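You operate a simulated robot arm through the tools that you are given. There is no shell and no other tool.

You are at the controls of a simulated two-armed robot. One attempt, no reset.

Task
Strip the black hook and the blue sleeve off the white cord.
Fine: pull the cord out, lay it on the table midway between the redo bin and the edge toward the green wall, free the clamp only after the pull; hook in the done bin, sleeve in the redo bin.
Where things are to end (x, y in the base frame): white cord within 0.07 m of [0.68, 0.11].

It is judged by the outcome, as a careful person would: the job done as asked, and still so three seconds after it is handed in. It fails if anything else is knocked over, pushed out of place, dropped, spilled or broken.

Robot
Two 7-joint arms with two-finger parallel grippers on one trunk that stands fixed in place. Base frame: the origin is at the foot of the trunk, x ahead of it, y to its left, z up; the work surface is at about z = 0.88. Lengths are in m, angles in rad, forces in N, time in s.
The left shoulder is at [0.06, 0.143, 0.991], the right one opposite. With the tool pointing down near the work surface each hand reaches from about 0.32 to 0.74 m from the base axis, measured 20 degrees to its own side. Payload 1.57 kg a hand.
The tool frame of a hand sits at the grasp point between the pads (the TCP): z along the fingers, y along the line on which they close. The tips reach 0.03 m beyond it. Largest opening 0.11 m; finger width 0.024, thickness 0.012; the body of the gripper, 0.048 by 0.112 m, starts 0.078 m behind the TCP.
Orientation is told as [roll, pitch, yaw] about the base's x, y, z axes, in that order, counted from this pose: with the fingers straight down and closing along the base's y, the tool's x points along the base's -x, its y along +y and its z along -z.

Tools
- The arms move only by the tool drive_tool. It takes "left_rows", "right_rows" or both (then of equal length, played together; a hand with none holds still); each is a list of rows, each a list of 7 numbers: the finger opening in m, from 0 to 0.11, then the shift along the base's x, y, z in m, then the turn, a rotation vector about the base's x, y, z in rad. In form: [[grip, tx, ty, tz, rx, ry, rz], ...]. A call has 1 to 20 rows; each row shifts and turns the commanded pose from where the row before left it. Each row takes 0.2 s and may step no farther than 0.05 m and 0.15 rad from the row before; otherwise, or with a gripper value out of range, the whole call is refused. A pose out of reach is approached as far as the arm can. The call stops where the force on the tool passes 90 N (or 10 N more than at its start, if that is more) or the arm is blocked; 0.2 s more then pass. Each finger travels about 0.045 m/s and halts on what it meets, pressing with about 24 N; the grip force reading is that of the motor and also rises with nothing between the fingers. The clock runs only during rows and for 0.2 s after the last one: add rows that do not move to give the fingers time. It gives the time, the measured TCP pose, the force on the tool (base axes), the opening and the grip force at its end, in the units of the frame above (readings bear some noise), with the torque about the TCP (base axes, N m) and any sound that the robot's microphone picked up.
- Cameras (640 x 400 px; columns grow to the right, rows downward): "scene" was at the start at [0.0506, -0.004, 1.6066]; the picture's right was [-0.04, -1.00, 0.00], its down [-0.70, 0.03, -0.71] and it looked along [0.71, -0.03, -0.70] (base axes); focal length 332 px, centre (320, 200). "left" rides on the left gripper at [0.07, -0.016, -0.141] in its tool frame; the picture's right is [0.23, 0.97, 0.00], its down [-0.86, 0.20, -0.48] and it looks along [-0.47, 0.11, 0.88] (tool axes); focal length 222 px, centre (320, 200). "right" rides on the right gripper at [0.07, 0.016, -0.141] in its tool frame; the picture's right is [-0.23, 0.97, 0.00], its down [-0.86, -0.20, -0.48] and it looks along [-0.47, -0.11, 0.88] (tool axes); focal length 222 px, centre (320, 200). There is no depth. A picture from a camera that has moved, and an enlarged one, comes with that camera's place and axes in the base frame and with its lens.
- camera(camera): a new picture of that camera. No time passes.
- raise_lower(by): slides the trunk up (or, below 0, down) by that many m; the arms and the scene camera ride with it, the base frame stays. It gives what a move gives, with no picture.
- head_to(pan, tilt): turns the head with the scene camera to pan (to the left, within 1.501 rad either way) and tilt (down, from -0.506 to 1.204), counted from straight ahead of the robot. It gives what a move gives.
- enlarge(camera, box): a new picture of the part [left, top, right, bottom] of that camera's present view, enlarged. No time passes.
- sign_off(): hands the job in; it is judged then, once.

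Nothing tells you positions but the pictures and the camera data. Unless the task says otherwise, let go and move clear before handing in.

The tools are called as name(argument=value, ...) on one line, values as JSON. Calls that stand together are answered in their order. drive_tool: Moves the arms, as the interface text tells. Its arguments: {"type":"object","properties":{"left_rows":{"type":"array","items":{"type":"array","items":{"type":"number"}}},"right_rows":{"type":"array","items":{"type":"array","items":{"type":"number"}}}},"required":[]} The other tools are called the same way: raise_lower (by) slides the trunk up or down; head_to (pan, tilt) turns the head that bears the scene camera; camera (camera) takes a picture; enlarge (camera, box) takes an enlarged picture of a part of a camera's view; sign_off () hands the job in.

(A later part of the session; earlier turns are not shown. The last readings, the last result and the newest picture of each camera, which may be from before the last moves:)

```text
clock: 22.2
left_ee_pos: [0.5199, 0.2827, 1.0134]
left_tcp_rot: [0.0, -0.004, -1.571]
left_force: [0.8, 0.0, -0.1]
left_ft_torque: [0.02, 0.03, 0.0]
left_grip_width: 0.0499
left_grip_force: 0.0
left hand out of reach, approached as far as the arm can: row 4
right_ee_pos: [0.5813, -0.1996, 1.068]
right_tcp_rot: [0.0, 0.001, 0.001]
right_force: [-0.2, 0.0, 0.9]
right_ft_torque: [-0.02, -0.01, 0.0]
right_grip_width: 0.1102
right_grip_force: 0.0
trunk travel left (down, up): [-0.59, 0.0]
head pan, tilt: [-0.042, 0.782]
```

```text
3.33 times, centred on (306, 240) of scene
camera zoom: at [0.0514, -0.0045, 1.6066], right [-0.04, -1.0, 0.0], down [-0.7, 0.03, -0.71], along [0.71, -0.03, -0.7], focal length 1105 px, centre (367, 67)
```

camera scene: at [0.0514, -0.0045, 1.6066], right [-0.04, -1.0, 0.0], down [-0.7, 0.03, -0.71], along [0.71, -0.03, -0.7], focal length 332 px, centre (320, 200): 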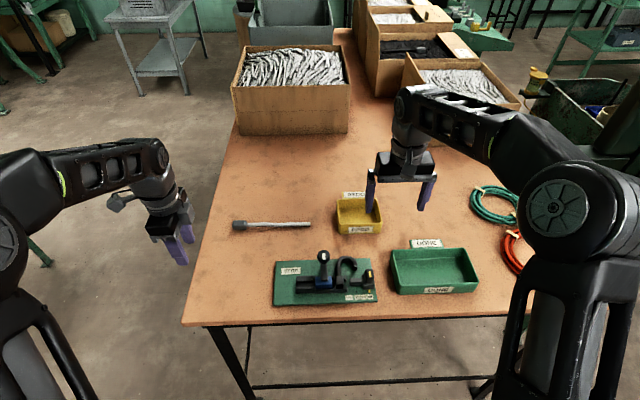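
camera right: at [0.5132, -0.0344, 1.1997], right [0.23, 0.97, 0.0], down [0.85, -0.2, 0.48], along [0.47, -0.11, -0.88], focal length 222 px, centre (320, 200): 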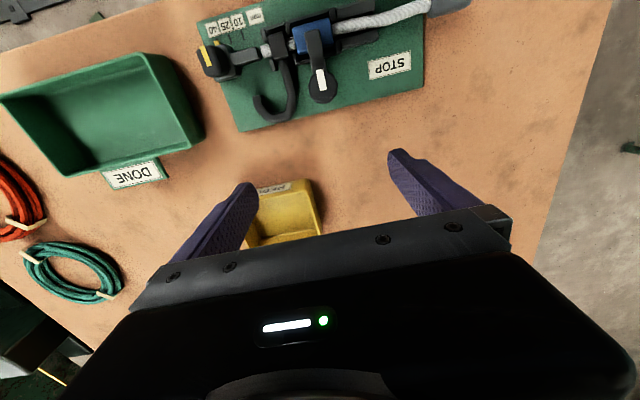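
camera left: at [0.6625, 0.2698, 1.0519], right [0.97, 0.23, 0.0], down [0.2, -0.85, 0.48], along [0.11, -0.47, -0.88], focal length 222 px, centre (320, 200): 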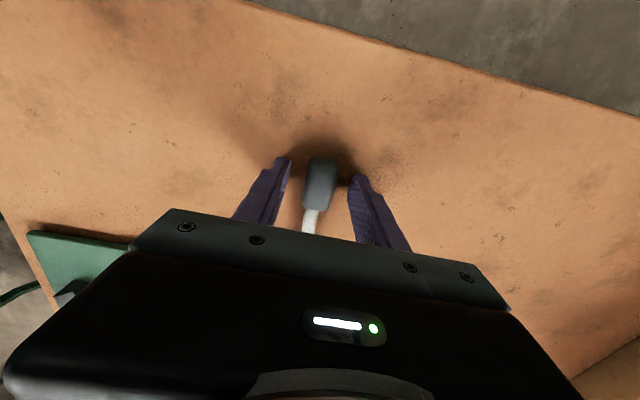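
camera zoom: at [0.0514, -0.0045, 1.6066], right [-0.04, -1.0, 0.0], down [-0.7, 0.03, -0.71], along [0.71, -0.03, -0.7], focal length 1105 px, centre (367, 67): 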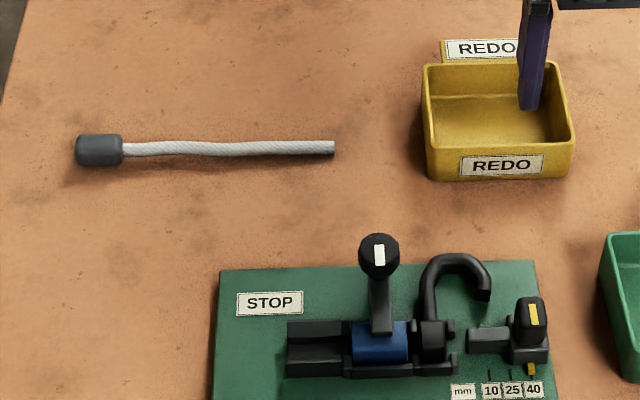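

The cord now lies between about y = 0.00 and 0.22 at x ≈ 0.68, so its middle is on the target. Next is the hook: I'll move the right hand above its free leg near (0.52, −0.113) and take closer pictures.

drive_tool(right_rows=[[0.11, -0.01, 0.03, 0, 0, 0, 0], [0.06, -0.02, 0.03, 0, 0, 0, 0], [0.06, -0.02, 0.025, -0.03, 0, 0, 0], [0.06, -0.01, 0.0, -0.02, 0, 0, 0], [0.06, 0, 0, 0, 0, 0, 0]])

camera(camera="right")

enlarge(camera="right", box=[240, 60, 480, 210])

enlarge(camera="scene", box=[272, 220, 400, 300])

```text
clock: 23.4
left_ee_pos: [0.5194, 0.2819, 1.0126]
left_tcp_rot: [0.0, -0.005, -1.569]
left_force: [0.3, -0.1, 0.7]
left_ft_torque: [0.02, 0.0, 0.0]
left_grip_width: 0.0499
left_grip_force: 0.0
right_ee_pos: [0.5243, -0.1151, 1.017]
right_tcp_rot: [0.0, -0.001, 0.0]
right_force: [-0.5, 0.5, -0.2]
right_ft_torque: [0.02, -0.03, 0.0]
right_grip_width: 0.0601
right_grip_force: 0.1
trunk travel left (down, up): [-0.59, 0.0]
head pan, tilt: [-0.042, 0.782]
```

```text
taken
camera right: at [0.4542, -0.1006, 1.1584], right [0.23, 0.97, 0.0], down [0.85, -0.2, 0.48], along [0.47, -0.11, -0.88], focal length 222 px, centre (320, 200)
```

right: 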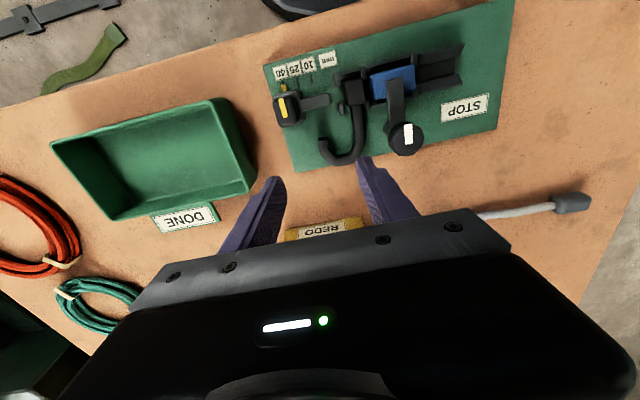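

```text
2.67 times, centred on (360, 135) of right
camera zoom: at [0.4542, -0.1006, 1.1584], right [0.23, 0.97, 0.0], down [0.85, -0.2, 0.48], along [0.47, -0.11, -0.88], focal length 592 px, centre (213, 373)
```

zoom: 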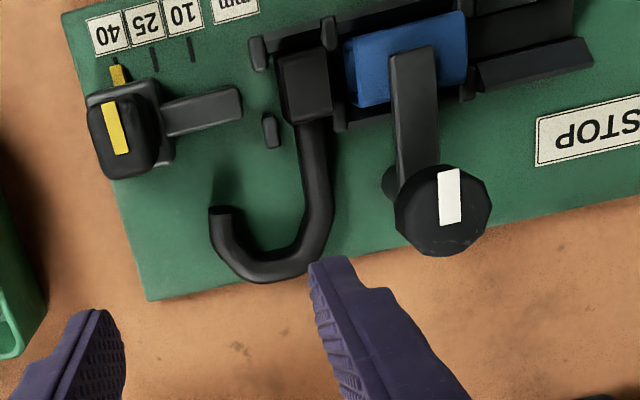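

```text
5.00 times, centred on (336, 260) of scene
camera zoom: at [0.0508, -0.0037, 1.6066], right [-0.04, -1.0, 0.0], down [-0.7, 0.03, -0.71], along [0.71, -0.03, -0.7], focal length 1658 px, centre (240, -100)
```

zoom: 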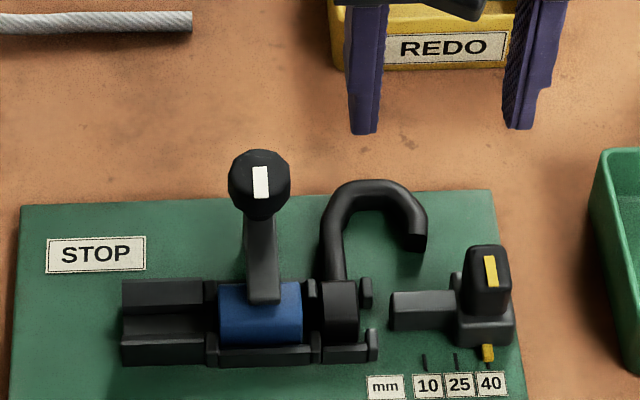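

The hook lies flat at z≈0.905, with its free leg at y≈−0.110 from x≈0.514 to 0.53, and it can be reached without touching the knob or the slider. I'll narrow the fingers and descend onto that leg.

drive_tool(right_rows=[[0.03, -0.0035, 0.0025, 0, 0, 0, 0], [0.03, -0.0035, 0.0025, -0.02, 0, 0, 0], [0.03, 0, 0, -0.02, 0, 0, 0], [0.03, 0, 0, -0.02, 0, 0, 0], [0.03, 0, 0, 0, 0, 0, 0]])

enlarge(camera="right", box=[200, 50, 440, 200])

enlarge(camera="scene", box=[304, 220, 400, 280])

```text
clock: 24.6
left_ee_pos: [0.5201, 0.2817, 1.0137]
left_tcp_rot: [0.0, -0.002, -1.568]
left_force: [-0.7, -0.6, 0.0]
left_ft_torque: [0.01, -0.01, -0.01]
left_grip_width: 0.0499
left_grip_force: 0.1
right_ee_pos: [0.517, -0.1124, 0.9583]
right_tcp_rot: [0.001, -0.002, 0.0]
right_force: [-1.0, 0.4, 0.8]
right_ft_torque: [0.01, 0.02, 0.0]
right_grip_width: 0.03
right_grip_force: 0.1
trunk travel left (down, up): [-0.59, 0.0]
head pan, tilt: [-0.042, 0.782]
```

```text
2.67 times, centred on (320, 125) of right
camera zoom: at [0.4458, -0.096, 1.1001], right [0.23, 0.97, 0.0], down [0.85, -0.2, 0.48], along [0.47, -0.11, -0.88], focal length 592 px, centre (320, 400)
```

zoom: 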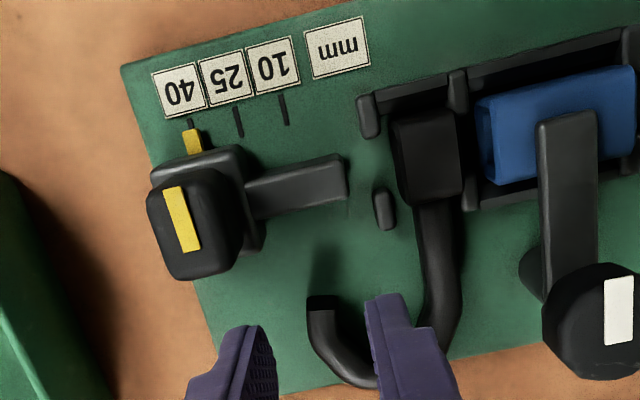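

```text
6.67 times, centred on (352, 250) of scene
camera zoom: at [0.0505, -0.004, 1.6066], right [-0.04, -1.0, 0.0], down [-0.7, 0.03, -0.71], along [0.71, -0.03, -0.7], focal length 2211 px, centre (107, -133)
```

zoom: 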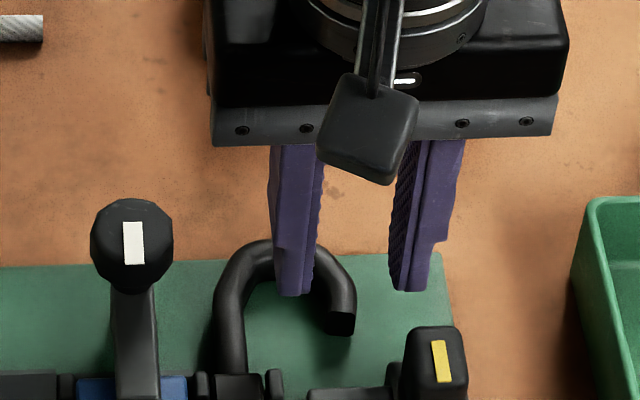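

The fingers straddle the hook's leg. I'll descend the last 34 mm, then close.

drive_tool(right_rows=[[0.03, 0, 0.002, -0.012, 0, 0, 0], [0.03, 0, 0, -0.012, 0, 0, 0], [0.03, 0, 0, -0.01, 0, 0, 0], [0.03, 0, 0, 0, 0, 0, 0]])

enlarge(camera="right", box=[200, 50, 440, 200])

enlarge(camera="scene", box=[304, 220, 400, 280])

```text
clock: 25.6
left_ee_pos: [0.5192, 0.282, 1.0125]
left_tcp_rot: [0.0, -0.004, -1.567]
left_force: [0.2, 0.1, -0.5]
left_ft_torque: [0.01, -0.02, 0.03]
left_grip_width: 0.0499
left_grip_force: 0.0
right_ee_pos: [0.5171, -0.1073, 0.9253]
right_tcp_rot: [-0.001, -0.002, 0.002]
right_force: [-0.3, 0.2, -1.1]
right_ft_torque: [0.02, -0.02, 0.0]
right_grip_width: 0.0302
right_grip_force: 0.1
trunk travel left (down, up): [-0.59, 0.0]
head pan, tilt: [-0.042, 0.782]
```

```text
2.67 times, centred on (320, 125) of right
camera zoom: at [0.4458, -0.0925, 1.0661], right [0.23, 0.97, 0.0], down [0.85, -0.2, 0.48], along [0.47, -0.11, -0.88], focal length 592 px, centre (320, 400)
```

zoom: 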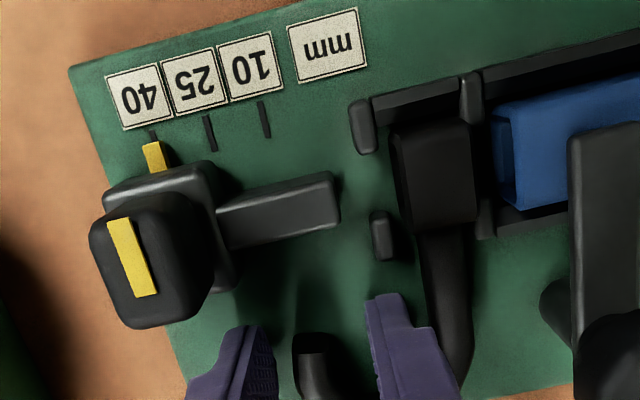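

```text
6.67 times, centred on (352, 250) of scene
camera zoom: at [0.0506, -0.004, 1.6066], right [-0.04, -1.0, 0.0], down [-0.7, 0.03, -0.71], along [0.71, -0.03, -0.7], focal length 2211 px, centre (107, -133)
```

zoom: 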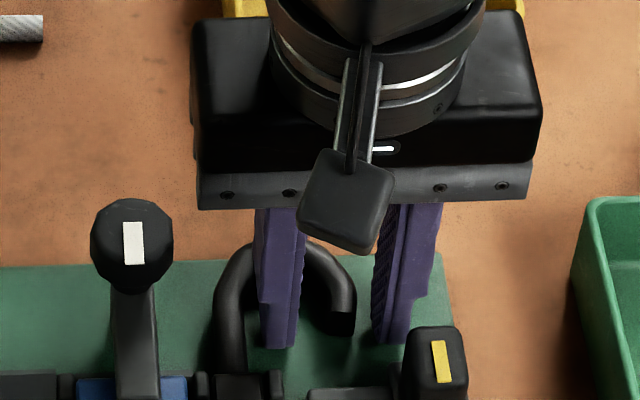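

The leg sits between the fingers, slightly toward −y. I'll centre on it by 3 mm and close.

drive_tool(right_rows=[[0.03, 0, -0.003, 0, 0, 0, 0], [0.022, 0, 0, 0, 0, 0, 0], [0.014, 0, 0, 0, 0, 0, 0], [0.006, 0, 0, 0, 0, 0, 0], [0.0, 0, 0, 0, 0, 0, 0], [0.0, 0, 0, 0, 0, 0, 0]])

enlarge(camera="right", box=[200, 50, 440, 200])

enlarge(camera="scene", box=[304, 220, 400, 280])

```text
clock: 27.0
left_ee_pos: [0.52, 0.283, 1.0117]
left_tcp_rot: [-0.001, -0.002, -1.569]
left_force: [0.5, -0.8, 0.0]
left_ft_torque: [0.0, -0.01, 0.0]
left_grip_width: 0.0501
left_grip_force: 0.0
right_ee_pos: [0.5161, -0.1109, 0.925]
right_tcp_rot: [0.0, -0.002, 0.0]
right_force: [2.2, -0.2, 0.2]
right_ft_torque: [0.01, -0.03, -0.06]
right_grip_width: 0.0123
right_grip_force: 24.2
trunk travel left (down, up): [-0.59, 0.0]
head pan, tilt: [-0.042, 0.782]
```

```text
2.67 times, centred on (320, 125) of right
camera zoom: at [0.4462, -0.0958, 1.066], right [0.23, 0.97, 0.0], down [0.85, -0.2, 0.48], along [0.47, -0.11, -0.88], focal length 592 px, centre (320, 400)
```

zoom: 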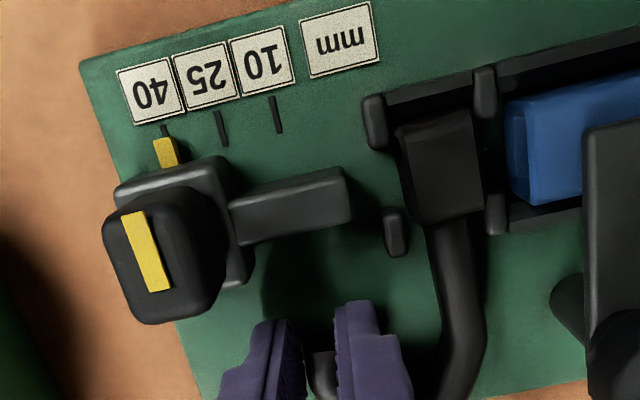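

```text
6.67 times, centred on (352, 250) of scene
camera zoom: at [0.051, -0.004, 1.6066], right [-0.04, -1.0, 0.0], down [-0.7, 0.03, -0.71], along [0.71, -0.03, -0.7], focal length 2211 px, centre (107, -133)
```

zoom: 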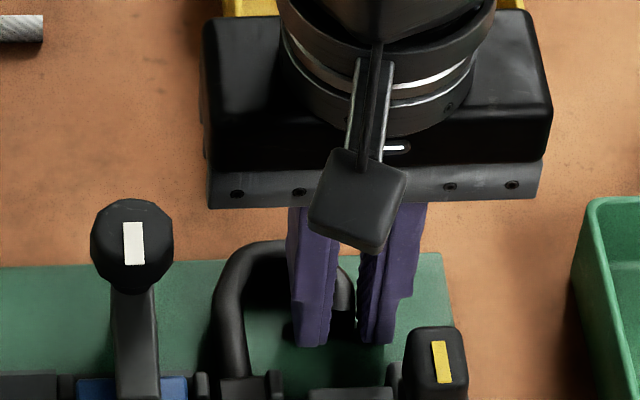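

The hook's leg is gripped (0.012 m, 24 N). I'll lift straight up slowly and check that the collar comes out of its nest.

drive_tool(right_rows=[[0.0, 0, 0, 0.006, 0, 0, 0], [0.0, 0, 0, 0.008, 0, 0, 0], [0.0, 0, 0, 0.01, 0, 0, 0], [0.0, 0, 0, 0.012, 0, 0, 0], [0.0, 0, 0, 0, 0, 0, 0]])

enlarge(camera="right", box=[200, 50, 440, 200])

enlarge(camera="scene", box=[272, 220, 400, 300])

```text
clock: 28.2
left_ee_pos: [0.5193, 0.2825, 1.0134]
left_tcp_rot: [0.0, -0.005, -1.569]
left_force: [0.3, -0.7, -0.1]
left_ft_torque: [0.0, -0.02, 0.01]
left_grip_width: 0.0502
left_grip_force: 0.0
right_ee_pos: [0.5178, -0.1101, 0.9588]
right_tcp_rot: [0.0, -0.001, 0.0]
right_force: [0.3, 1.2, -1.0]
right_ft_torque: [0.0, -0.02, -0.06]
right_grip_width: 0.0127
right_grip_force: 23.3
trunk travel left (down, up): [-0.59, 0.0]
head pan, tilt: [-0.042, 0.782]
```

```text
2.67 times, centred on (320, 125) of right
camera zoom: at [0.4467, -0.0963, 1.1009], right [0.23, 0.97, 0.0], down [0.85, -0.2, 0.48], along [0.47, -0.11, -0.88], focal length 592 px, centre (320, 400)
```

zoom: 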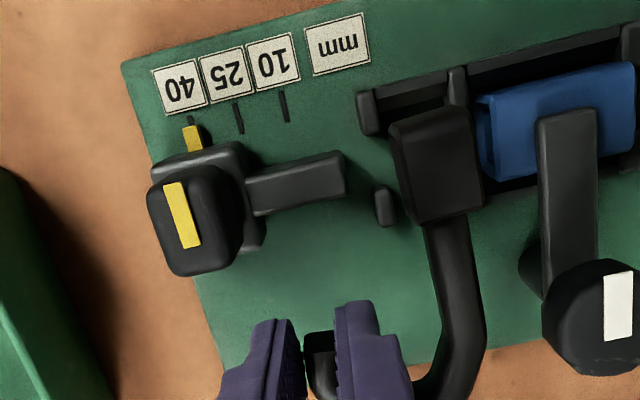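

```text
5.00 times, centred on (336, 260) of scene
camera zoom: at [0.0509, -0.004, 1.6066], right [-0.04, -1.0, 0.0], down [-0.7, 0.03, -0.71], along [0.71, -0.03, -0.7], focal length 1658 px, centre (240, -100)
```

zoom: 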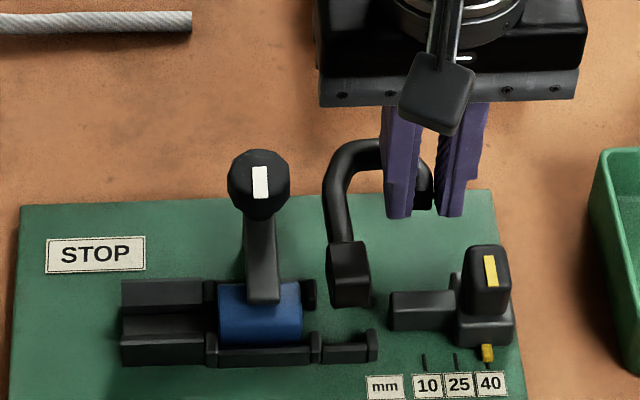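

The hook is out of the nest and held securely. The done bin interior is about x 0.445–0.545, y −0.39 to −0.20. I'll raise, turn the hook 90° so its length runs along the bin, and carry it over.

drive_tool(right_rows=[[0.0, 0, 0, 0.035, 0, 0, 0], [0.0, 0, 0, 0.04, 0, 0, 0], [0.0, -0.0012, -0.0157, 0.0, 0, 0, 0.1428], [0.0, -0.0012, -0.0157, 0.0, 0, 0, 0.1428], [0.0, -0.0012, -0.0157, 0.0, 0, 0, 0.1428], [0.0, -0.0012, -0.0157, 0.0, 0, 0, 0.1428], [0.0, -0.0012, -0.0157, 0.0, 0, 0, 0.1428], [0.0, -0.0012, -0.0157, 0.0, 0, 0, 0.1428], [0.0, -0.0012, -0.0157, 0.0, 0, 0, 0.1428], [0.0, -0.0012, -0.0157, 0.0, 0, 0, 0.1428], [0.0, -0.0012, -0.0157, 0.0, 0, 0, 0.1428], [0.0, -0.0012, -0.0157, 0.0, 0, 0, 0.1428], [0.0, -0.0012, -0.0157, 0.0, 0, 0, 0.1428], [0.0, 0, 0, 0, 0, 0, 0]])

camera(camera="scene")

enlarge(camera="scene", box=[368, 180, 528, 280])

camera(camera="right")

```text
clock: 31.2
left_ee_pos: [0.5186, 0.2824, 1.0133]
left_tcp_rot: [0.001, -0.003, -1.57]
left_force: [0.3, -0.9, -0.2]
left_ft_torque: [-0.02, -0.01, 0.0]
left_grip_width: 0.0502
left_grip_force: 0.1
right_ee_pos: [0.5047, -0.2849, 1.0353]
right_tcp_rot: [0.0, -0.002, 1.572]
right_force: [0.2, 0.0, 0.0]
right_ft_torque: [0.03, 0.01, 0.03]
right_grip_width: 0.0123
right_grip_force: 24.3
trunk travel left (down, up): [-0.59, 0.0]
head pan, tilt: [-0.042, 0.782]
```

```text
taken
camera scene: at [0.0508, -0.0038, 1.6066], right [-0.04, -1.0, 0.0], down [-0.7, 0.03, -0.71], along [0.71, -0.03, -0.7], focal length 332 px, centre (320, 200)
```

scene: 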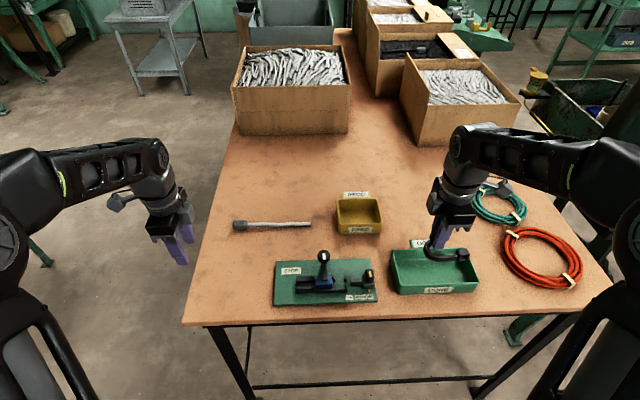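

```text
4.00 times, centred on (448, 230) of scene
camera zoom: at [0.0508, -0.0038, 1.6066], right [-0.04, -1.0, 0.0], down [-0.7, 0.03, -0.71], along [0.71, -0.03, -0.7], focal length 1326 px, centre (-192, 80)
```

zoom: 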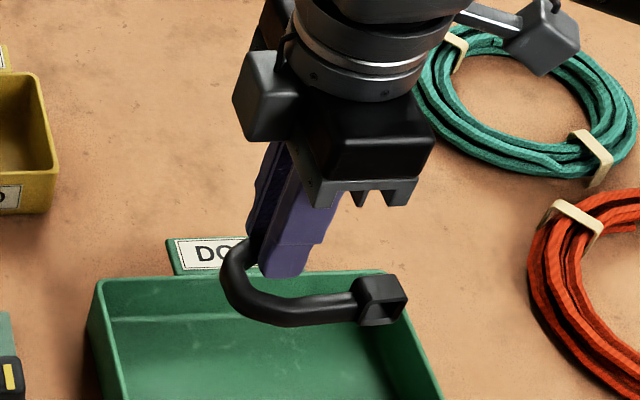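

```text
taken
camera right: at [0.487, -0.3555, 1.1774], right [-0.97, 0.23, 0.0], down [0.2, 0.85, 0.48], along [0.11, 0.47, -0.88], focal length 222 px, centre (320, 200)
```

right: 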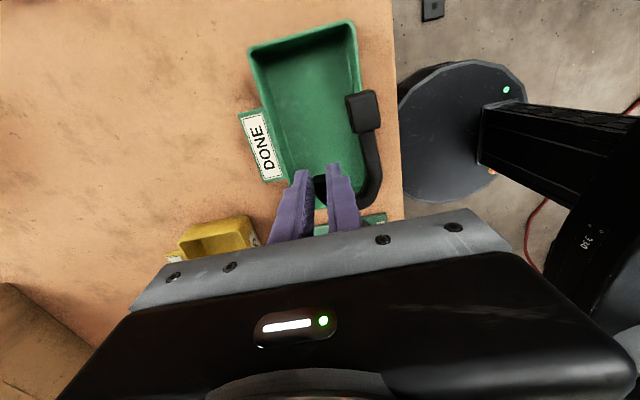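

The hook is over the bin. I'll zoom in to check clearance to the bin's front and back walls before lowering.

enlarge(camera="right", box=[230, 10, 430, 210])

enlarge(camera="scene", box=[376, 220, 504, 300])

```text
2.00 times, centred on (330, 110) of right
camera zoom: at [0.487, -0.3555, 1.1774], right [-0.97, 0.23, 0.0], down [0.2, 0.85, 0.48], along [0.11, 0.47, -0.88], focal length 444 px, centre (300, 380)
```

zoom: 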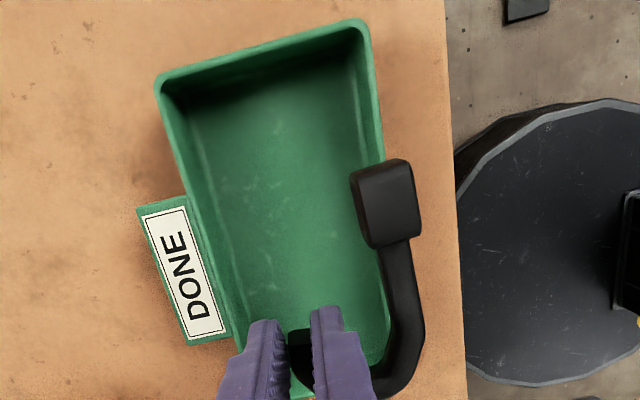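

```text
5.00 times, centred on (440, 260) of scene
camera zoom: at [0.0508, -0.0038, 1.6066], right [-0.04, -1.0, 0.0], down [-0.7, 0.03, -0.71], along [0.71, -0.03, -0.7], focal length 1658 px, centre (-280, -100)
```

zoom: 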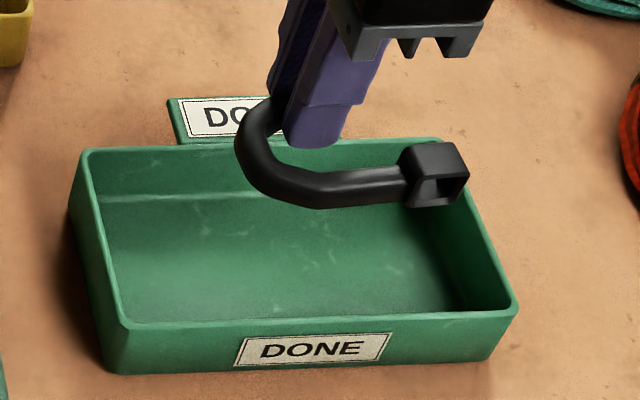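

The hook needs about 1 cm more clearance from the front wall. I'll shift +x by 10 mm and lower into the bin in small steps.

drive_tool(right_rows=[[0.0, 0.01, 0, 0, 0, 0, 0], [0.0, 0, 0, -0.03, 0, 0, 0], [0.0, 0, 0, -0.03, 0, 0, 0], [0.0, 0, 0, -0.02, 0, 0, 0], [0.0, 0, 0, -0.012, 0, 0, 0], [0.0, 0, 0, -0.01, 0, 0, 0], [0.0, 0, 0, 0, 0, 0, 0]])

enlarge(camera="scene", box=[376, 220, 504, 300])

enlarge(camera="right", box=[230, 10, 430, 210])

```text
clock: 32.8
left_ee_pos: [0.5203, 0.282, 1.0138]
left_tcp_rot: [0.001, -0.003, -1.571]
left_force: [-0.2, -0.1, -0.3]
left_ft_torque: [-0.03, 0.01, -0.02]
left_grip_width: 0.0499
left_grip_force: 0.1
right_ee_pos: [0.5132, -0.2845, 0.9322]
right_tcp_rot: [0.001, -0.001, 1.569]
right_force: [-0.6, -0.4, -0.8]
right_ft_torque: [0.01, -0.04, 0.0]
right_grip_width: 0.0123
right_grip_force: 24.0
trunk travel left (down, up): [-0.59, 0.0]
head pan, tilt: [-0.042, 0.782]
```

```text
5.00 times, centred on (440, 260) of scene
camera zoom: at [0.0506, -0.004, 1.6066], right [-0.04, -1.0, 0.0], down [-0.7, 0.03, -0.71], along [0.71, -0.03, -0.7], focal length 1658 px, centre (-280, -100)
```

zoom: 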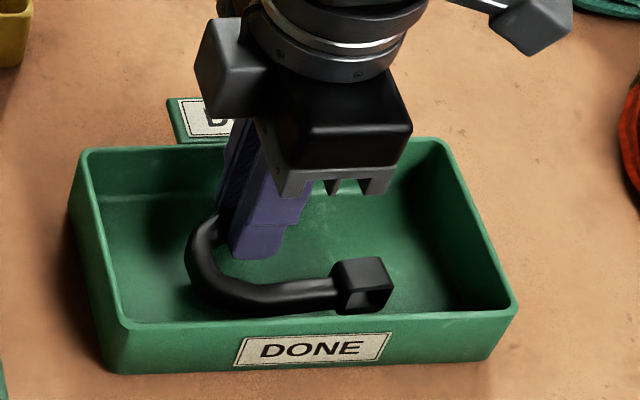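

```text
2.00 times, centred on (330, 110) of right
camera zoom: at [0.4961, -0.3559, 1.0737], right [-0.97, 0.23, 0.0], down [0.2, 0.85, 0.48], along [0.11, 0.47, -0.88], focal length 444 px, centre (300, 380)
```

zoom: 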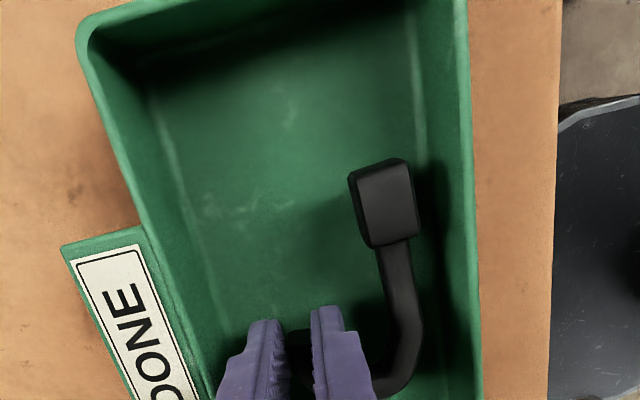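

The hook is inside the bin walls with good clearance. I'll lower the last centimetre gently and watch the force.

drive_tool(right_rows=[[0.0, 0, 0, -0.004, 0, 0, 0], [0.0, 0, 0, -0.003, 0, 0, 0], [0.0, 0, 0, -0.002, 0, 0, 0], [0.0, 0, 0, 0, 0, 0, 0]])

enlarge(camera="scene", box=[376, 220, 504, 300])

```text
clock: 33.8
left_ee_pos: [0.5184, 0.2838, 1.014]
left_tcp_rot: [0.0, -0.002, -1.569]
left_force: [0.7, 0.5, 0.3]
left_ft_torque: [-0.01, -0.01, 0.02]
left_grip_width: 0.0502
left_grip_force: 0.0
right_ee_pos: [0.5141, -0.2855, 0.9246]
right_tcp_rot: [0.0, -0.004, 1.57]
right_force: [0.1, -0.5, -0.5]
right_ft_torque: [-0.02, 0.02, 0.01]
right_grip_width: 0.0121
right_grip_force: 24.1
trunk travel left (down, up): [-0.59, 0.0]
head pan, tilt: [-0.042, 0.782]
```

```text
5.00 times, centred on (440, 260) of scene
camera zoom: at [0.0507, -0.0041, 1.6066], right [-0.04, -1.0, 0.0], down [-0.7, 0.03, -0.71], along [0.71, -0.03, -0.7], focal length 1658 px, centre (-280, -100)
```

zoom: 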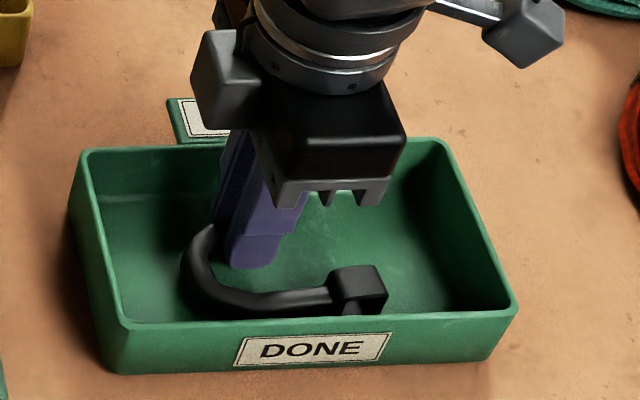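

drive_tool(right_rows=[[0.0, 0, 0, -0.002, 0, 0, 0], [0.0, 0, 0, -0.002, 0, 0, 0], [0.0, 0, 0, 0, 0, 0, 0]])

```text
clock: 34.6
left_ee_pos: [0.5192, 0.2822, 1.0122]
left_tcp_rot: [-0.001, -0.004, -1.568]
left_force: [1.3, 0.4, 0.0]
left_ft_torque: [-0.01, 0.02, -0.01]
left_grip_width: 0.0501
left_grip_force: 0.1
right_ee_pos: [0.5135, -0.2839, 0.9201]
right_tcp_rot: [0.001, -0.002, 1.571]
right_force: [-0.1, 0.5, -0.5]
right_ft_torque: [-0.04, 0.0, 0.05]
right_grip_width: 0.0122
right_grip_force: 23.9
trunk travel left (down, up): [-0.59, 0.0]
head pan, tilt: [-0.042, 0.782]
```

The tips are about 5 mm above the bin floor with no contact yet. I'll lower 3 mm more, then open.

drive_tool(right_rows=[[0.0, 0, 0, -0.002, 0, 0, 0], [0.0, 0, 0, -0.001, 0, 0, 0], [0.0, 0, 0, 0, 0, 0, 0], [0.015, 0, 0, 0, 0, 0, 0], [0.019, 0, 0, 0, 0, 0, 0], [0.019, 0, 0, 0, 0, 0, 0], [0.019, 0, 0, 0, 0, 0, 0]])

enlarge(camera="scene", box=[376, 220, 504, 300])

enlarge(camera="right", box=[230, 10, 430, 210])

```text
clock: 36.2
left_ee_pos: [0.5199, 0.2831, 1.0135]
left_tcp_rot: [0.002, -0.004, -1.568]
left_force: [-0.4, -0.6, 0.8]
left_ft_torque: [0.0, -0.01, -0.02]
left_grip_width: 0.0501
left_grip_force: 0.0
right_ee_pos: [0.5127, -0.2841, 0.9175]
right_tcp_rot: [-0.001, -0.002, 1.571]
right_force: [0.6, -0.8, 0.7]
right_ft_torque: [-0.01, 0.02, -0.01]
right_grip_width: 0.0191
right_grip_force: 0.1
trunk travel left (down, up): [-0.59, 0.0]
head pan, tilt: [-0.042, 0.782]
```

```text
5.00 times, centred on (440, 260) of scene
camera zoom: at [0.0507, -0.0041, 1.6066], right [-0.04, -1.0, 0.0], down [-0.7, 0.03, -0.71], along [0.71, -0.03, -0.7], focal length 1658 px, centre (-280, -100)
```

zoom: 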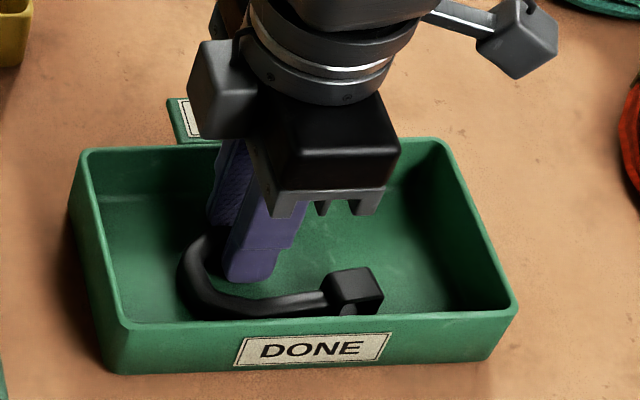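

```text
2.00 times, centred on (330, 110) of right
camera zoom: at [0.4962, -0.3555, 1.0584], right [-0.97, 0.23, 0.0], down [0.2, 0.85, 0.48], along [0.11, 0.47, -0.88], focal length 444 px, centre (300, 380)
```

zoom: 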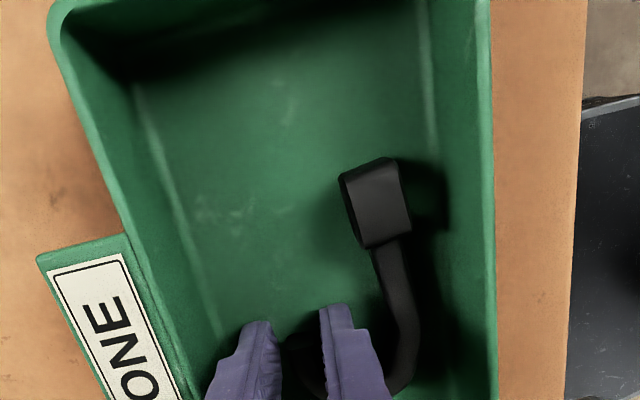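

The fingers have let go and the hook rests in the done bin. I'll lift straight up slowly and check that it stays there.

drive_tool(right_rows=[[0.019, 0, 0, 0.01, 0, 0, 0], [0.019, 0, 0, 0.02, 0, 0, 0], [0.019, 0, 0, 0.04, 0, 0, 0], [0.019, 0, 0, 0.04, 0, 0, 0], [0.019, 0, 0, 0.03, 0, 0, 0], [0.019, 0, 0, 0, 0, 0, 0]])

enlarge(camera="scene", box=[376, 220, 504, 300])

enlarge(camera="scene", box=[264, 225, 392, 305])

```text
clock: 37.6
left_ee_pos: [0.5193, 0.2819, 1.0147]
left_tcp_rot: [-0.001, -0.004, -1.569]
left_force: [-0.6, 0.4, -0.1]
left_ft_torque: [0.0, 0.02, 0.03]
left_grip_width: 0.0501
left_grip_force: 0.1
right_ee_pos: [0.5127, -0.2839, 1.0553]
right_tcp_rot: [-0.001, -0.001, 1.571]
right_force: [0.2, -0.2, 0.5]
right_ft_torque: [0.0, -0.01, 0.0]
right_grip_width: 0.0191
right_grip_force: 0.1
trunk travel left (down, up): [-0.59, 0.0]
head pan, tilt: [-0.042, 0.782]
```

```text
5.00 times, centred on (440, 260) of scene
camera zoom: at [0.051, -0.0042, 1.6066], right [-0.04, -1.0, 0.0], down [-0.7, 0.03, -0.71], along [0.71, -0.03, -0.7], focal length 1658 px, centre (-280, -100)
```

zoom: 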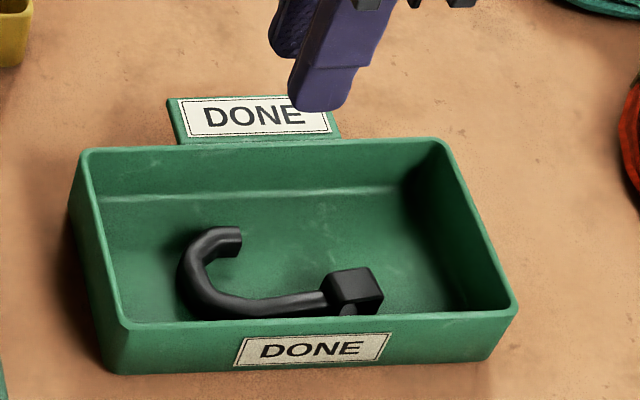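

```text
5.00 times, centred on (328, 265) of scene
camera zoom: at [0.051, -0.0042, 1.6066], right [-0.04, -1.0, 0.0], down [-0.7, 0.03, -0.71], along [0.71, -0.03, -0.7], focal length 1658 px, centre (280, -125)
```

zoom: 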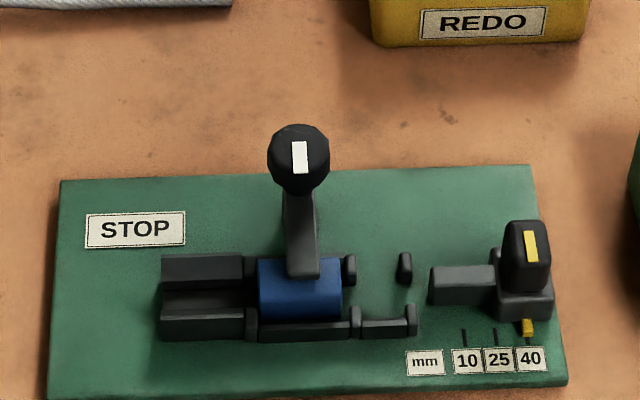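

The hook is in the done bin. Next is the clamp: I'll turn the right hand back to zero yaw near (0.55, −0.17) and take an oblique look at the clamp post and arm.

drive_tool(right_rows=[[0.05, 0.0034, 0.0104, 0, 0, 0, -0.1428], [0.05, 0.0034, 0.0104, 0, 0, 0, -0.1428], [0.05, 0.0034, 0.0104, 0, 0, 0, -0.1428], [0.05, 0.0034, 0.0104, 0, 0, 0, -0.1428], [0.05, 0.0034, 0.0104, 0, 0, 0, -0.1428], [0.05, 0.0034, 0.0104, 0, 0, 0, -0.1428], [0.05, 0.0034, 0.0104, 0, 0, 0, -0.1428], [0.05, 0.0034, 0.0104, 0, 0, 0, -0.1428], [0.05, 0.0034, 0.0104, -0.02, 0, 0, -0.1428], [0.05, 0.0034, 0.0104, -0.02, 0, 0, -0.1428], [0.05, 0.0034, 0.0104, -0.02, 0, 0, -0.1428], [0.05, 0, 0, 0, 0, 0, 0]])

camera(camera="right")

enlarge(camera="right", box=[400, 40, 560, 140])

```text
clock: 40.2
left_ee_pos: [0.5198, 0.283, 1.0136]
left_tcp_rot: [0.001, -0.005, -1.57]
left_force: [0.2, -0.1, 0.2]
left_ft_torque: [0.04, 0.0, -0.02]
left_grip_width: 0.05
left_grip_force: 0.1
right_ee_pos: [0.5508, -0.1692, 0.9971]
right_tcp_rot: [0.001, -0.003, -0.002]
right_force: [-0.2, -0.3, 0.0]
right_ft_torque: [-0.02, 0.03, -0.03]
right_grip_width: 0.0502
right_grip_force: 0.1
trunk travel left (down, up): [-0.59, 0.0]
head pan, tilt: [-0.042, 0.782]
```

```text
taken
camera right: at [0.4799, -0.1541, 1.1374], right [0.23, 0.97, 0.0], down [0.85, -0.2, 0.48], along [0.47, -0.11, -0.88], focal length 222 px, centre (320, 200)
```

right: 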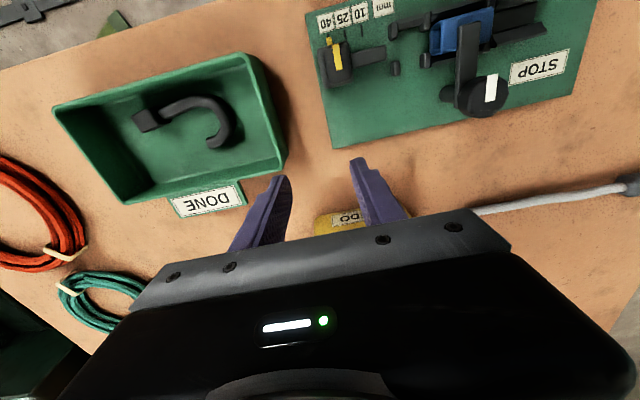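

```text
4.00 times, centred on (480, 90) of right
camera zoom: at [0.4799, -0.1541, 1.1374], right [0.23, 0.97, 0.0], down [0.85, -0.2, 0.48], along [0.47, -0.11, -0.88], focal length 888 px, centre (-320, 640)
```

zoom: 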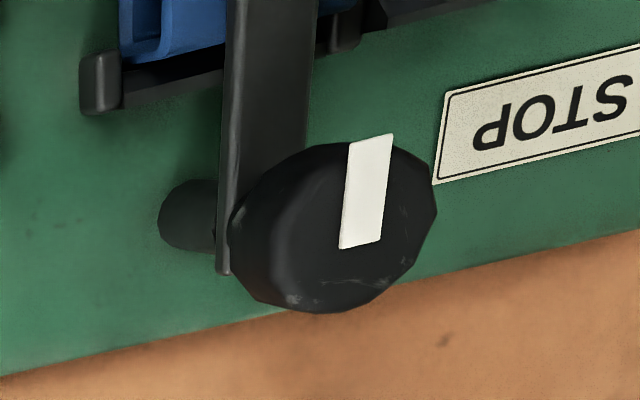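

The clamp is a swing arm on a vertical post with the knob on top, centred at about (0.520, −0.034) with its top at z≈0.957. I'll straddle the knob with the right hand and try turning it.

drive_tool(right_rows=[[0.06, 0, 0.02, 0.03, 0, 0, 0], [0.06, -0.01, 0.04, 0.01, 0, 0, 0], [0.06, -0.01, 0.04, 0, 0, 0, 0], [0.06, -0.01, 0.035, 0, 0, 0, 0], [0.06, 0, 0, 0, 0, 0, 0]])

camera(camera="right")

enlarge(camera="scene", box=[264, 205, 392, 285])

```text
clock: 41.4
left_ee_pos: [0.5196, 0.2822, 1.0144]
left_tcp_rot: [0.0, -0.001, -1.57]
left_force: [-0.6, -0.3, 0.4]
left_ft_torque: [0.02, 0.0, -0.01]
left_grip_width: 0.0499
left_grip_force: 0.0
right_ee_pos: [0.5202, -0.0351, 1.0362]
right_tcp_rot: [0.0, -0.002, 0.0]
right_force: [0.0, 0.2, -0.3]
right_ft_torque: [-0.03, 0.0, -0.02]
right_grip_width: 0.06
right_grip_force: 0.1
trunk travel left (down, up): [-0.59, 0.0]
head pan, tilt: [-0.042, 0.782]
```

```text
taken
camera right: at [0.449, -0.0199, 1.1777], right [0.23, 0.97, 0.0], down [0.85, -0.2, 0.48], along [0.47, -0.11, -0.88], focal length 222 px, centre (320, 200)
```

right: 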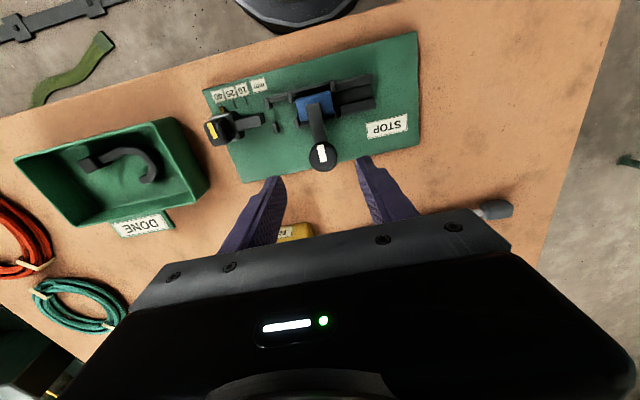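

```text
5.00 times, centred on (328, 245) of scene
camera zoom: at [0.0508, -0.0045, 1.6066], right [-0.04, -1.0, 0.0], down [-0.7, 0.03, -0.71], along [0.71, -0.03, -0.7], focal length 1658 px, centre (280, -25)
```

zoom: 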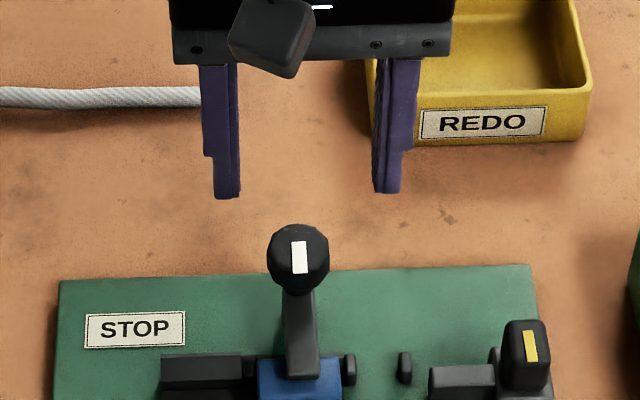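

The knob is centred between the fingers to within 2 mm. I'll descend around it and close.

drive_tool(right_rows=[[0.06, 0.001, 0.0013, -0.03, 0, 0, 0], [0.06, 0, 0, -0.025, 0, 0, 0], [0.06, 0, 0, -0.018, 0, 0, 0], [0.06, 0, 0, -0.01, 0, 0, 0], [0.045, 0, 0, 0, 0, 0, 0], [0.035, 0, 0, 0, 0, 0, 0], [0.02, 0, 0, 0, 0, 0, 0], [0.0, 0, 0, 0, 0, 0, 0], [0.0, 0, 0, 0, 0, 0, 0]])

enlarge(camera="right", box=[220, 50, 460, 200])

enlarge(camera="scene", box=[264, 205, 392, 285])

```text
clock: 43.4
left_ee_pos: [0.5196, 0.2834, 1.0129]
left_tcp_rot: [0.001, -0.004, -1.568]
left_force: [0.7, 0.1, -0.3]
left_ft_torque: [-0.02, -0.03, 0.03]
left_grip_width: 0.0503
left_grip_force: 0.1
right_ee_pos: [0.5223, -0.03, 0.9532]
right_tcp_rot: [0.0, -0.001, -0.001]
right_force: [-0.1, 4.9, 0.0]
right_ft_torque: [0.1, -0.16, 0.01]
right_grip_width: 0.0296
right_grip_force: 24.1
trunk travel left (down, up): [-0.59, 0.0]
head pan, tilt: [-0.042, 0.782]
```

```text
2.67 times, centred on (340, 125) of right
camera zoom: at [0.4514, -0.0171, 1.095], right [0.23, 0.97, 0.0], down [0.85, -0.2, 0.48], along [0.47, -0.11, -0.88], focal length 592 px, centre (267, 400)
```

zoom: 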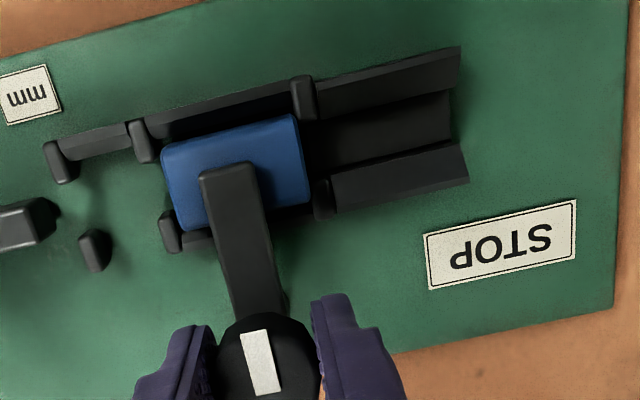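

```text
5.00 times, centred on (328, 245) of scene
camera zoom: at [0.0509, -0.0032, 1.6066], right [-0.04, -1.0, 0.0], down [-0.7, 0.03, -0.71], along [0.71, -0.03, -0.7], focal length 1658 px, centre (280, -25)
```

zoom: 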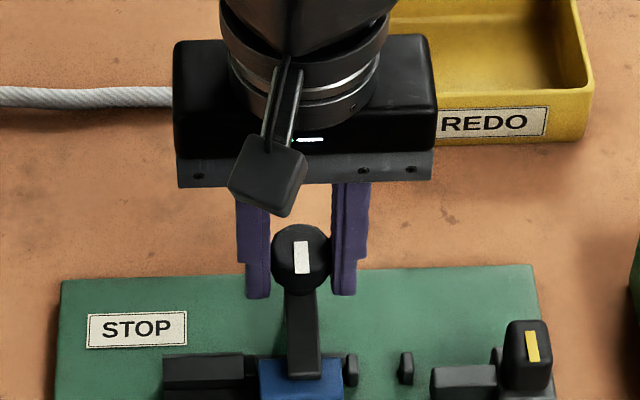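

The knob is gripped (0.0296 m) with a 5 N sideways preload, so I'll relieve that by shifting 3 mm in +y. Then I'll try a small positive turn and read the torque.

drive_tool(right_rows=[[0.0, 0, 0.003, 0, 0, 0, 0], [0.0, 0, 0, 0, 0, 0, 0.05], [0.0, 0, 0, 0, 0, 0, 0.05], [0.0, 0, 0, 0, 0, 0, 0]])

enlarge(camera="right", box=[220, 50, 460, 200])

enlarge(camera="scene", box=[264, 205, 392, 285])

```text
clock: 44.4
left_ee_pos: [0.5192, 0.281, 1.0138]
left_tcp_rot: [-0.001, -0.002, -1.569]
left_force: [0.7, 0.3, 0.9]
left_ft_torque: [0.0, 0.04, -0.04]
left_grip_width: 0.0501
left_grip_force: 0.0
right_ee_pos: [0.5216, -0.0321, 0.9538]
right_tcp_rot: [0.0, 0.0, 0.099]
right_force: [-0.4, -6.0, 0.0]
right_ft_torque: [-0.18, 0.15, -0.17]
right_grip_width: 0.0294
right_grip_force: 23.9
trunk travel left (down, up): [-0.59, 0.0]
head pan, tilt: [-0.042, 0.782]
```

```text
2.67 times, centred on (340, 125) of right
camera zoom: at [0.45, -0.0239, 1.0954], right [0.13, 0.99, 0.0], down [0.87, -0.11, 0.48], along [0.47, -0.06, -0.88], focal length 592 px, centre (267, 400)
```

zoom: 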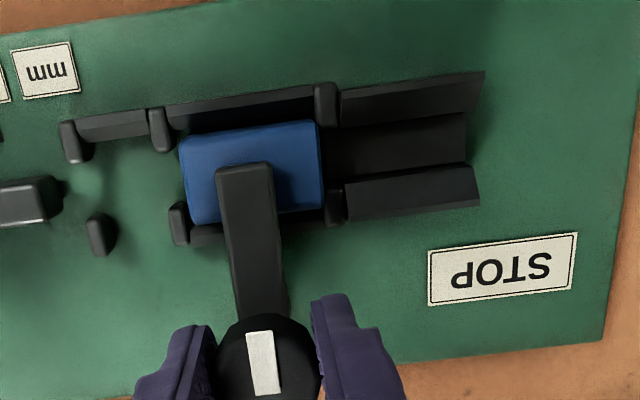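

```text
5.00 times, centred on (328, 245) of scene
camera zoom: at [0.0511, -0.005, 1.6066], right [-0.04, -1.0, 0.0], down [-0.7, 0.03, -0.71], along [0.71, -0.03, -0.7], focal length 1658 px, centre (280, -25)
```

zoom: 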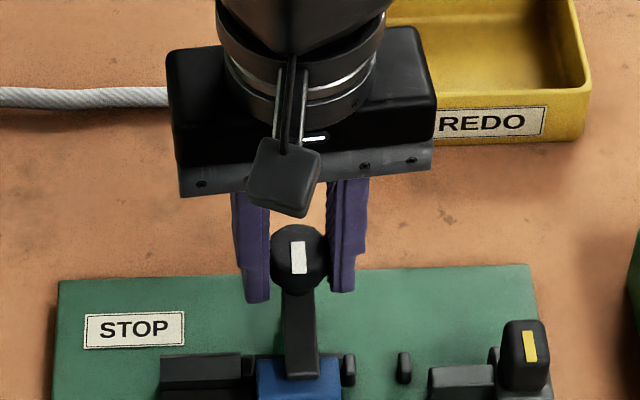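

The arm didn't move in that direction and the torque resists (−0.17 N·m). I'll go back and try the other direction.

drive_tool(right_rows=[[0.0, 0, -0.0015, 0, 0, 0, -0.05], [0.0, 0, 0, 0, 0, 0, -0.05], [0.0, 0, 0, 0, 0, 0, -0.05], [0.0, 0, 0, 0, 0, 0, -0.05], [0.0, 0, 0, 0, 0, 0, 0]])

enlarge(camera="right", box=[220, 50, 460, 200])

enlarge(camera="scene", box=[264, 205, 392, 285])

```text
clock: 45.6
left_ee_pos: [0.5197, 0.282, 1.0143]
left_tcp_rot: [0.0, 0.0, -1.569]
left_force: [0.4, 0.1, 0.6]
left_ft_torque: [-0.02, -0.01, -0.02]
left_grip_width: 0.0503
left_grip_force: 0.0
right_ee_pos: [0.5224, -0.0317, 0.9531]
right_tcp_rot: [0.001, -0.001, -0.102]
right_force: [-3.4, -4.4, -0.7]
right_ft_torque: [-0.09, 0.31, 0.02]
right_grip_width: 0.0291
right_grip_force: 24.1
trunk travel left (down, up): [-0.59, 0.0]
head pan, tilt: [-0.042, 0.782]
```

```text
2.67 times, centred on (340, 125) of right
camera zoom: at [0.453, -0.0099, 1.0953], right [0.32, 0.95, 0.0], down [0.83, -0.28, 0.48], along [0.45, -0.16, -0.88], focal length 592 px, centre (267, 400)
```

zoom: 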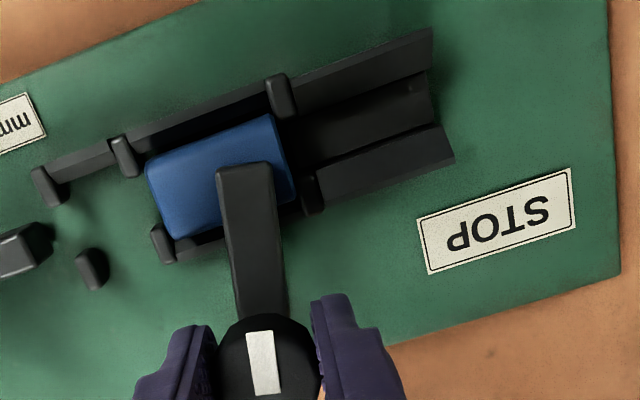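

```text
5.00 times, centred on (328, 245) of scene
camera zoom: at [0.0505, -0.0046, 1.6066], right [-0.04, -1.0, 0.0], down [-0.7, 0.03, -0.71], along [0.71, -0.03, -0.7], focal length 1658 px, centre (280, -25)
```

zoom: 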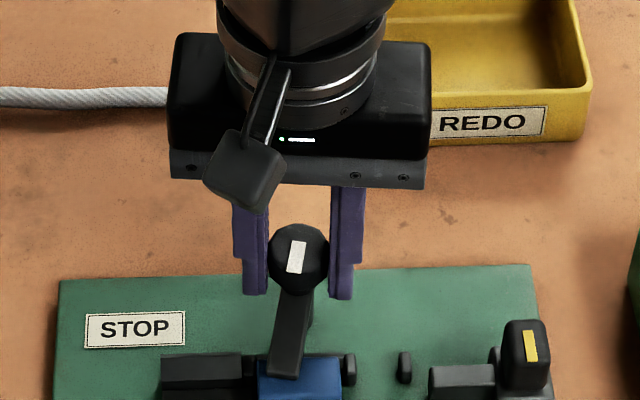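

The arm swings freely in the negative direction (toward +y). I'll relieve the small offset force and continue turning.

drive_tool(right_rows=[[0.0, -0.001, -0.002, 0, 0, 0, -0.08], [0.0, 0, 0, 0, 0, 0, -0.1], [0.0, 0, 0, 0, 0, 0, -0.1], [0.0, 0, 0, 0, 0, 0, -0.1], [0.0, 0, 0, 0, 0, 0, 0]])

enlarge(camera="right", box=[220, 50, 460, 200])

enlarge(camera="scene", box=[264, 205, 392, 285])

```text
clock: 46.8
left_ee_pos: [0.5201, 0.2818, 1.0133]
left_tcp_rot: [0.0, -0.005, -1.569]
left_force: [0.1, 0.3, 0.4]
left_ft_torque: [-0.01, 0.02, 0.01]
left_grip_width: 0.0503
left_grip_force: 0.1
right_ee_pos: [0.5228, -0.0316, 0.9544]
right_tcp_rot: [0.001, -0.002, -0.481]
right_force: [1.0, 8.8, -0.1]
right_ft_torque: [0.15, -0.13, 0.03]
right_grip_width: 0.0295
right_grip_force: 24.1
trunk travel left (down, up): [-0.59, 0.0]
head pan, tilt: [-0.042, 0.782]
```

```text
2.67 times, centred on (340, 125) of right
camera zoom: at [0.4665, 0.0137, 1.0954], right [0.65, 0.76, 0.0], down [0.67, -0.57, 0.48], along [0.36, -0.31, -0.88], focal length 592 px, centre (267, 400)
```

zoom: 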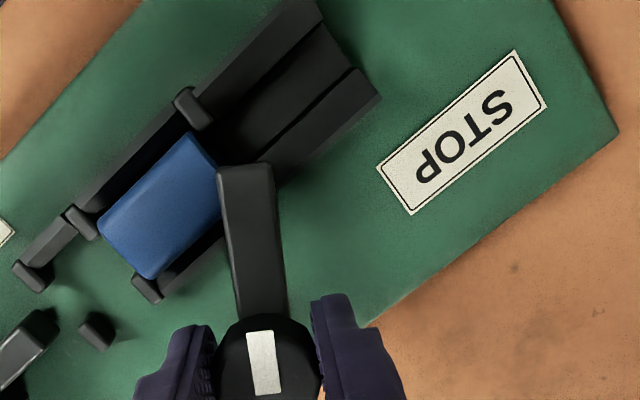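

```text
5.00 times, centred on (328, 245) of scene
camera zoom: at [0.0515, -0.0026, 1.6066], right [-0.04, -1.0, 0.0], down [-0.7, 0.03, -0.71], along [0.71, -0.03, -0.71], focal length 1658 px, centre (280, -25)
```

zoom: 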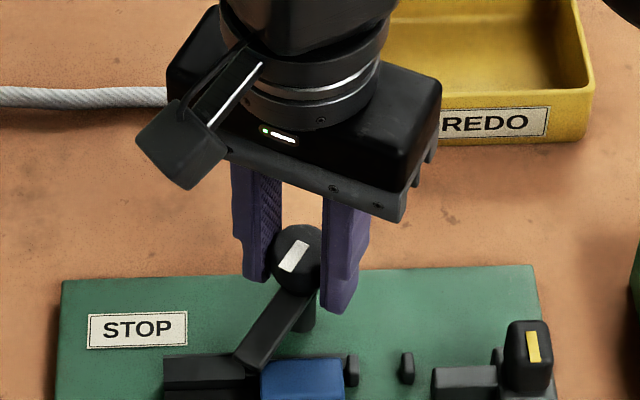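

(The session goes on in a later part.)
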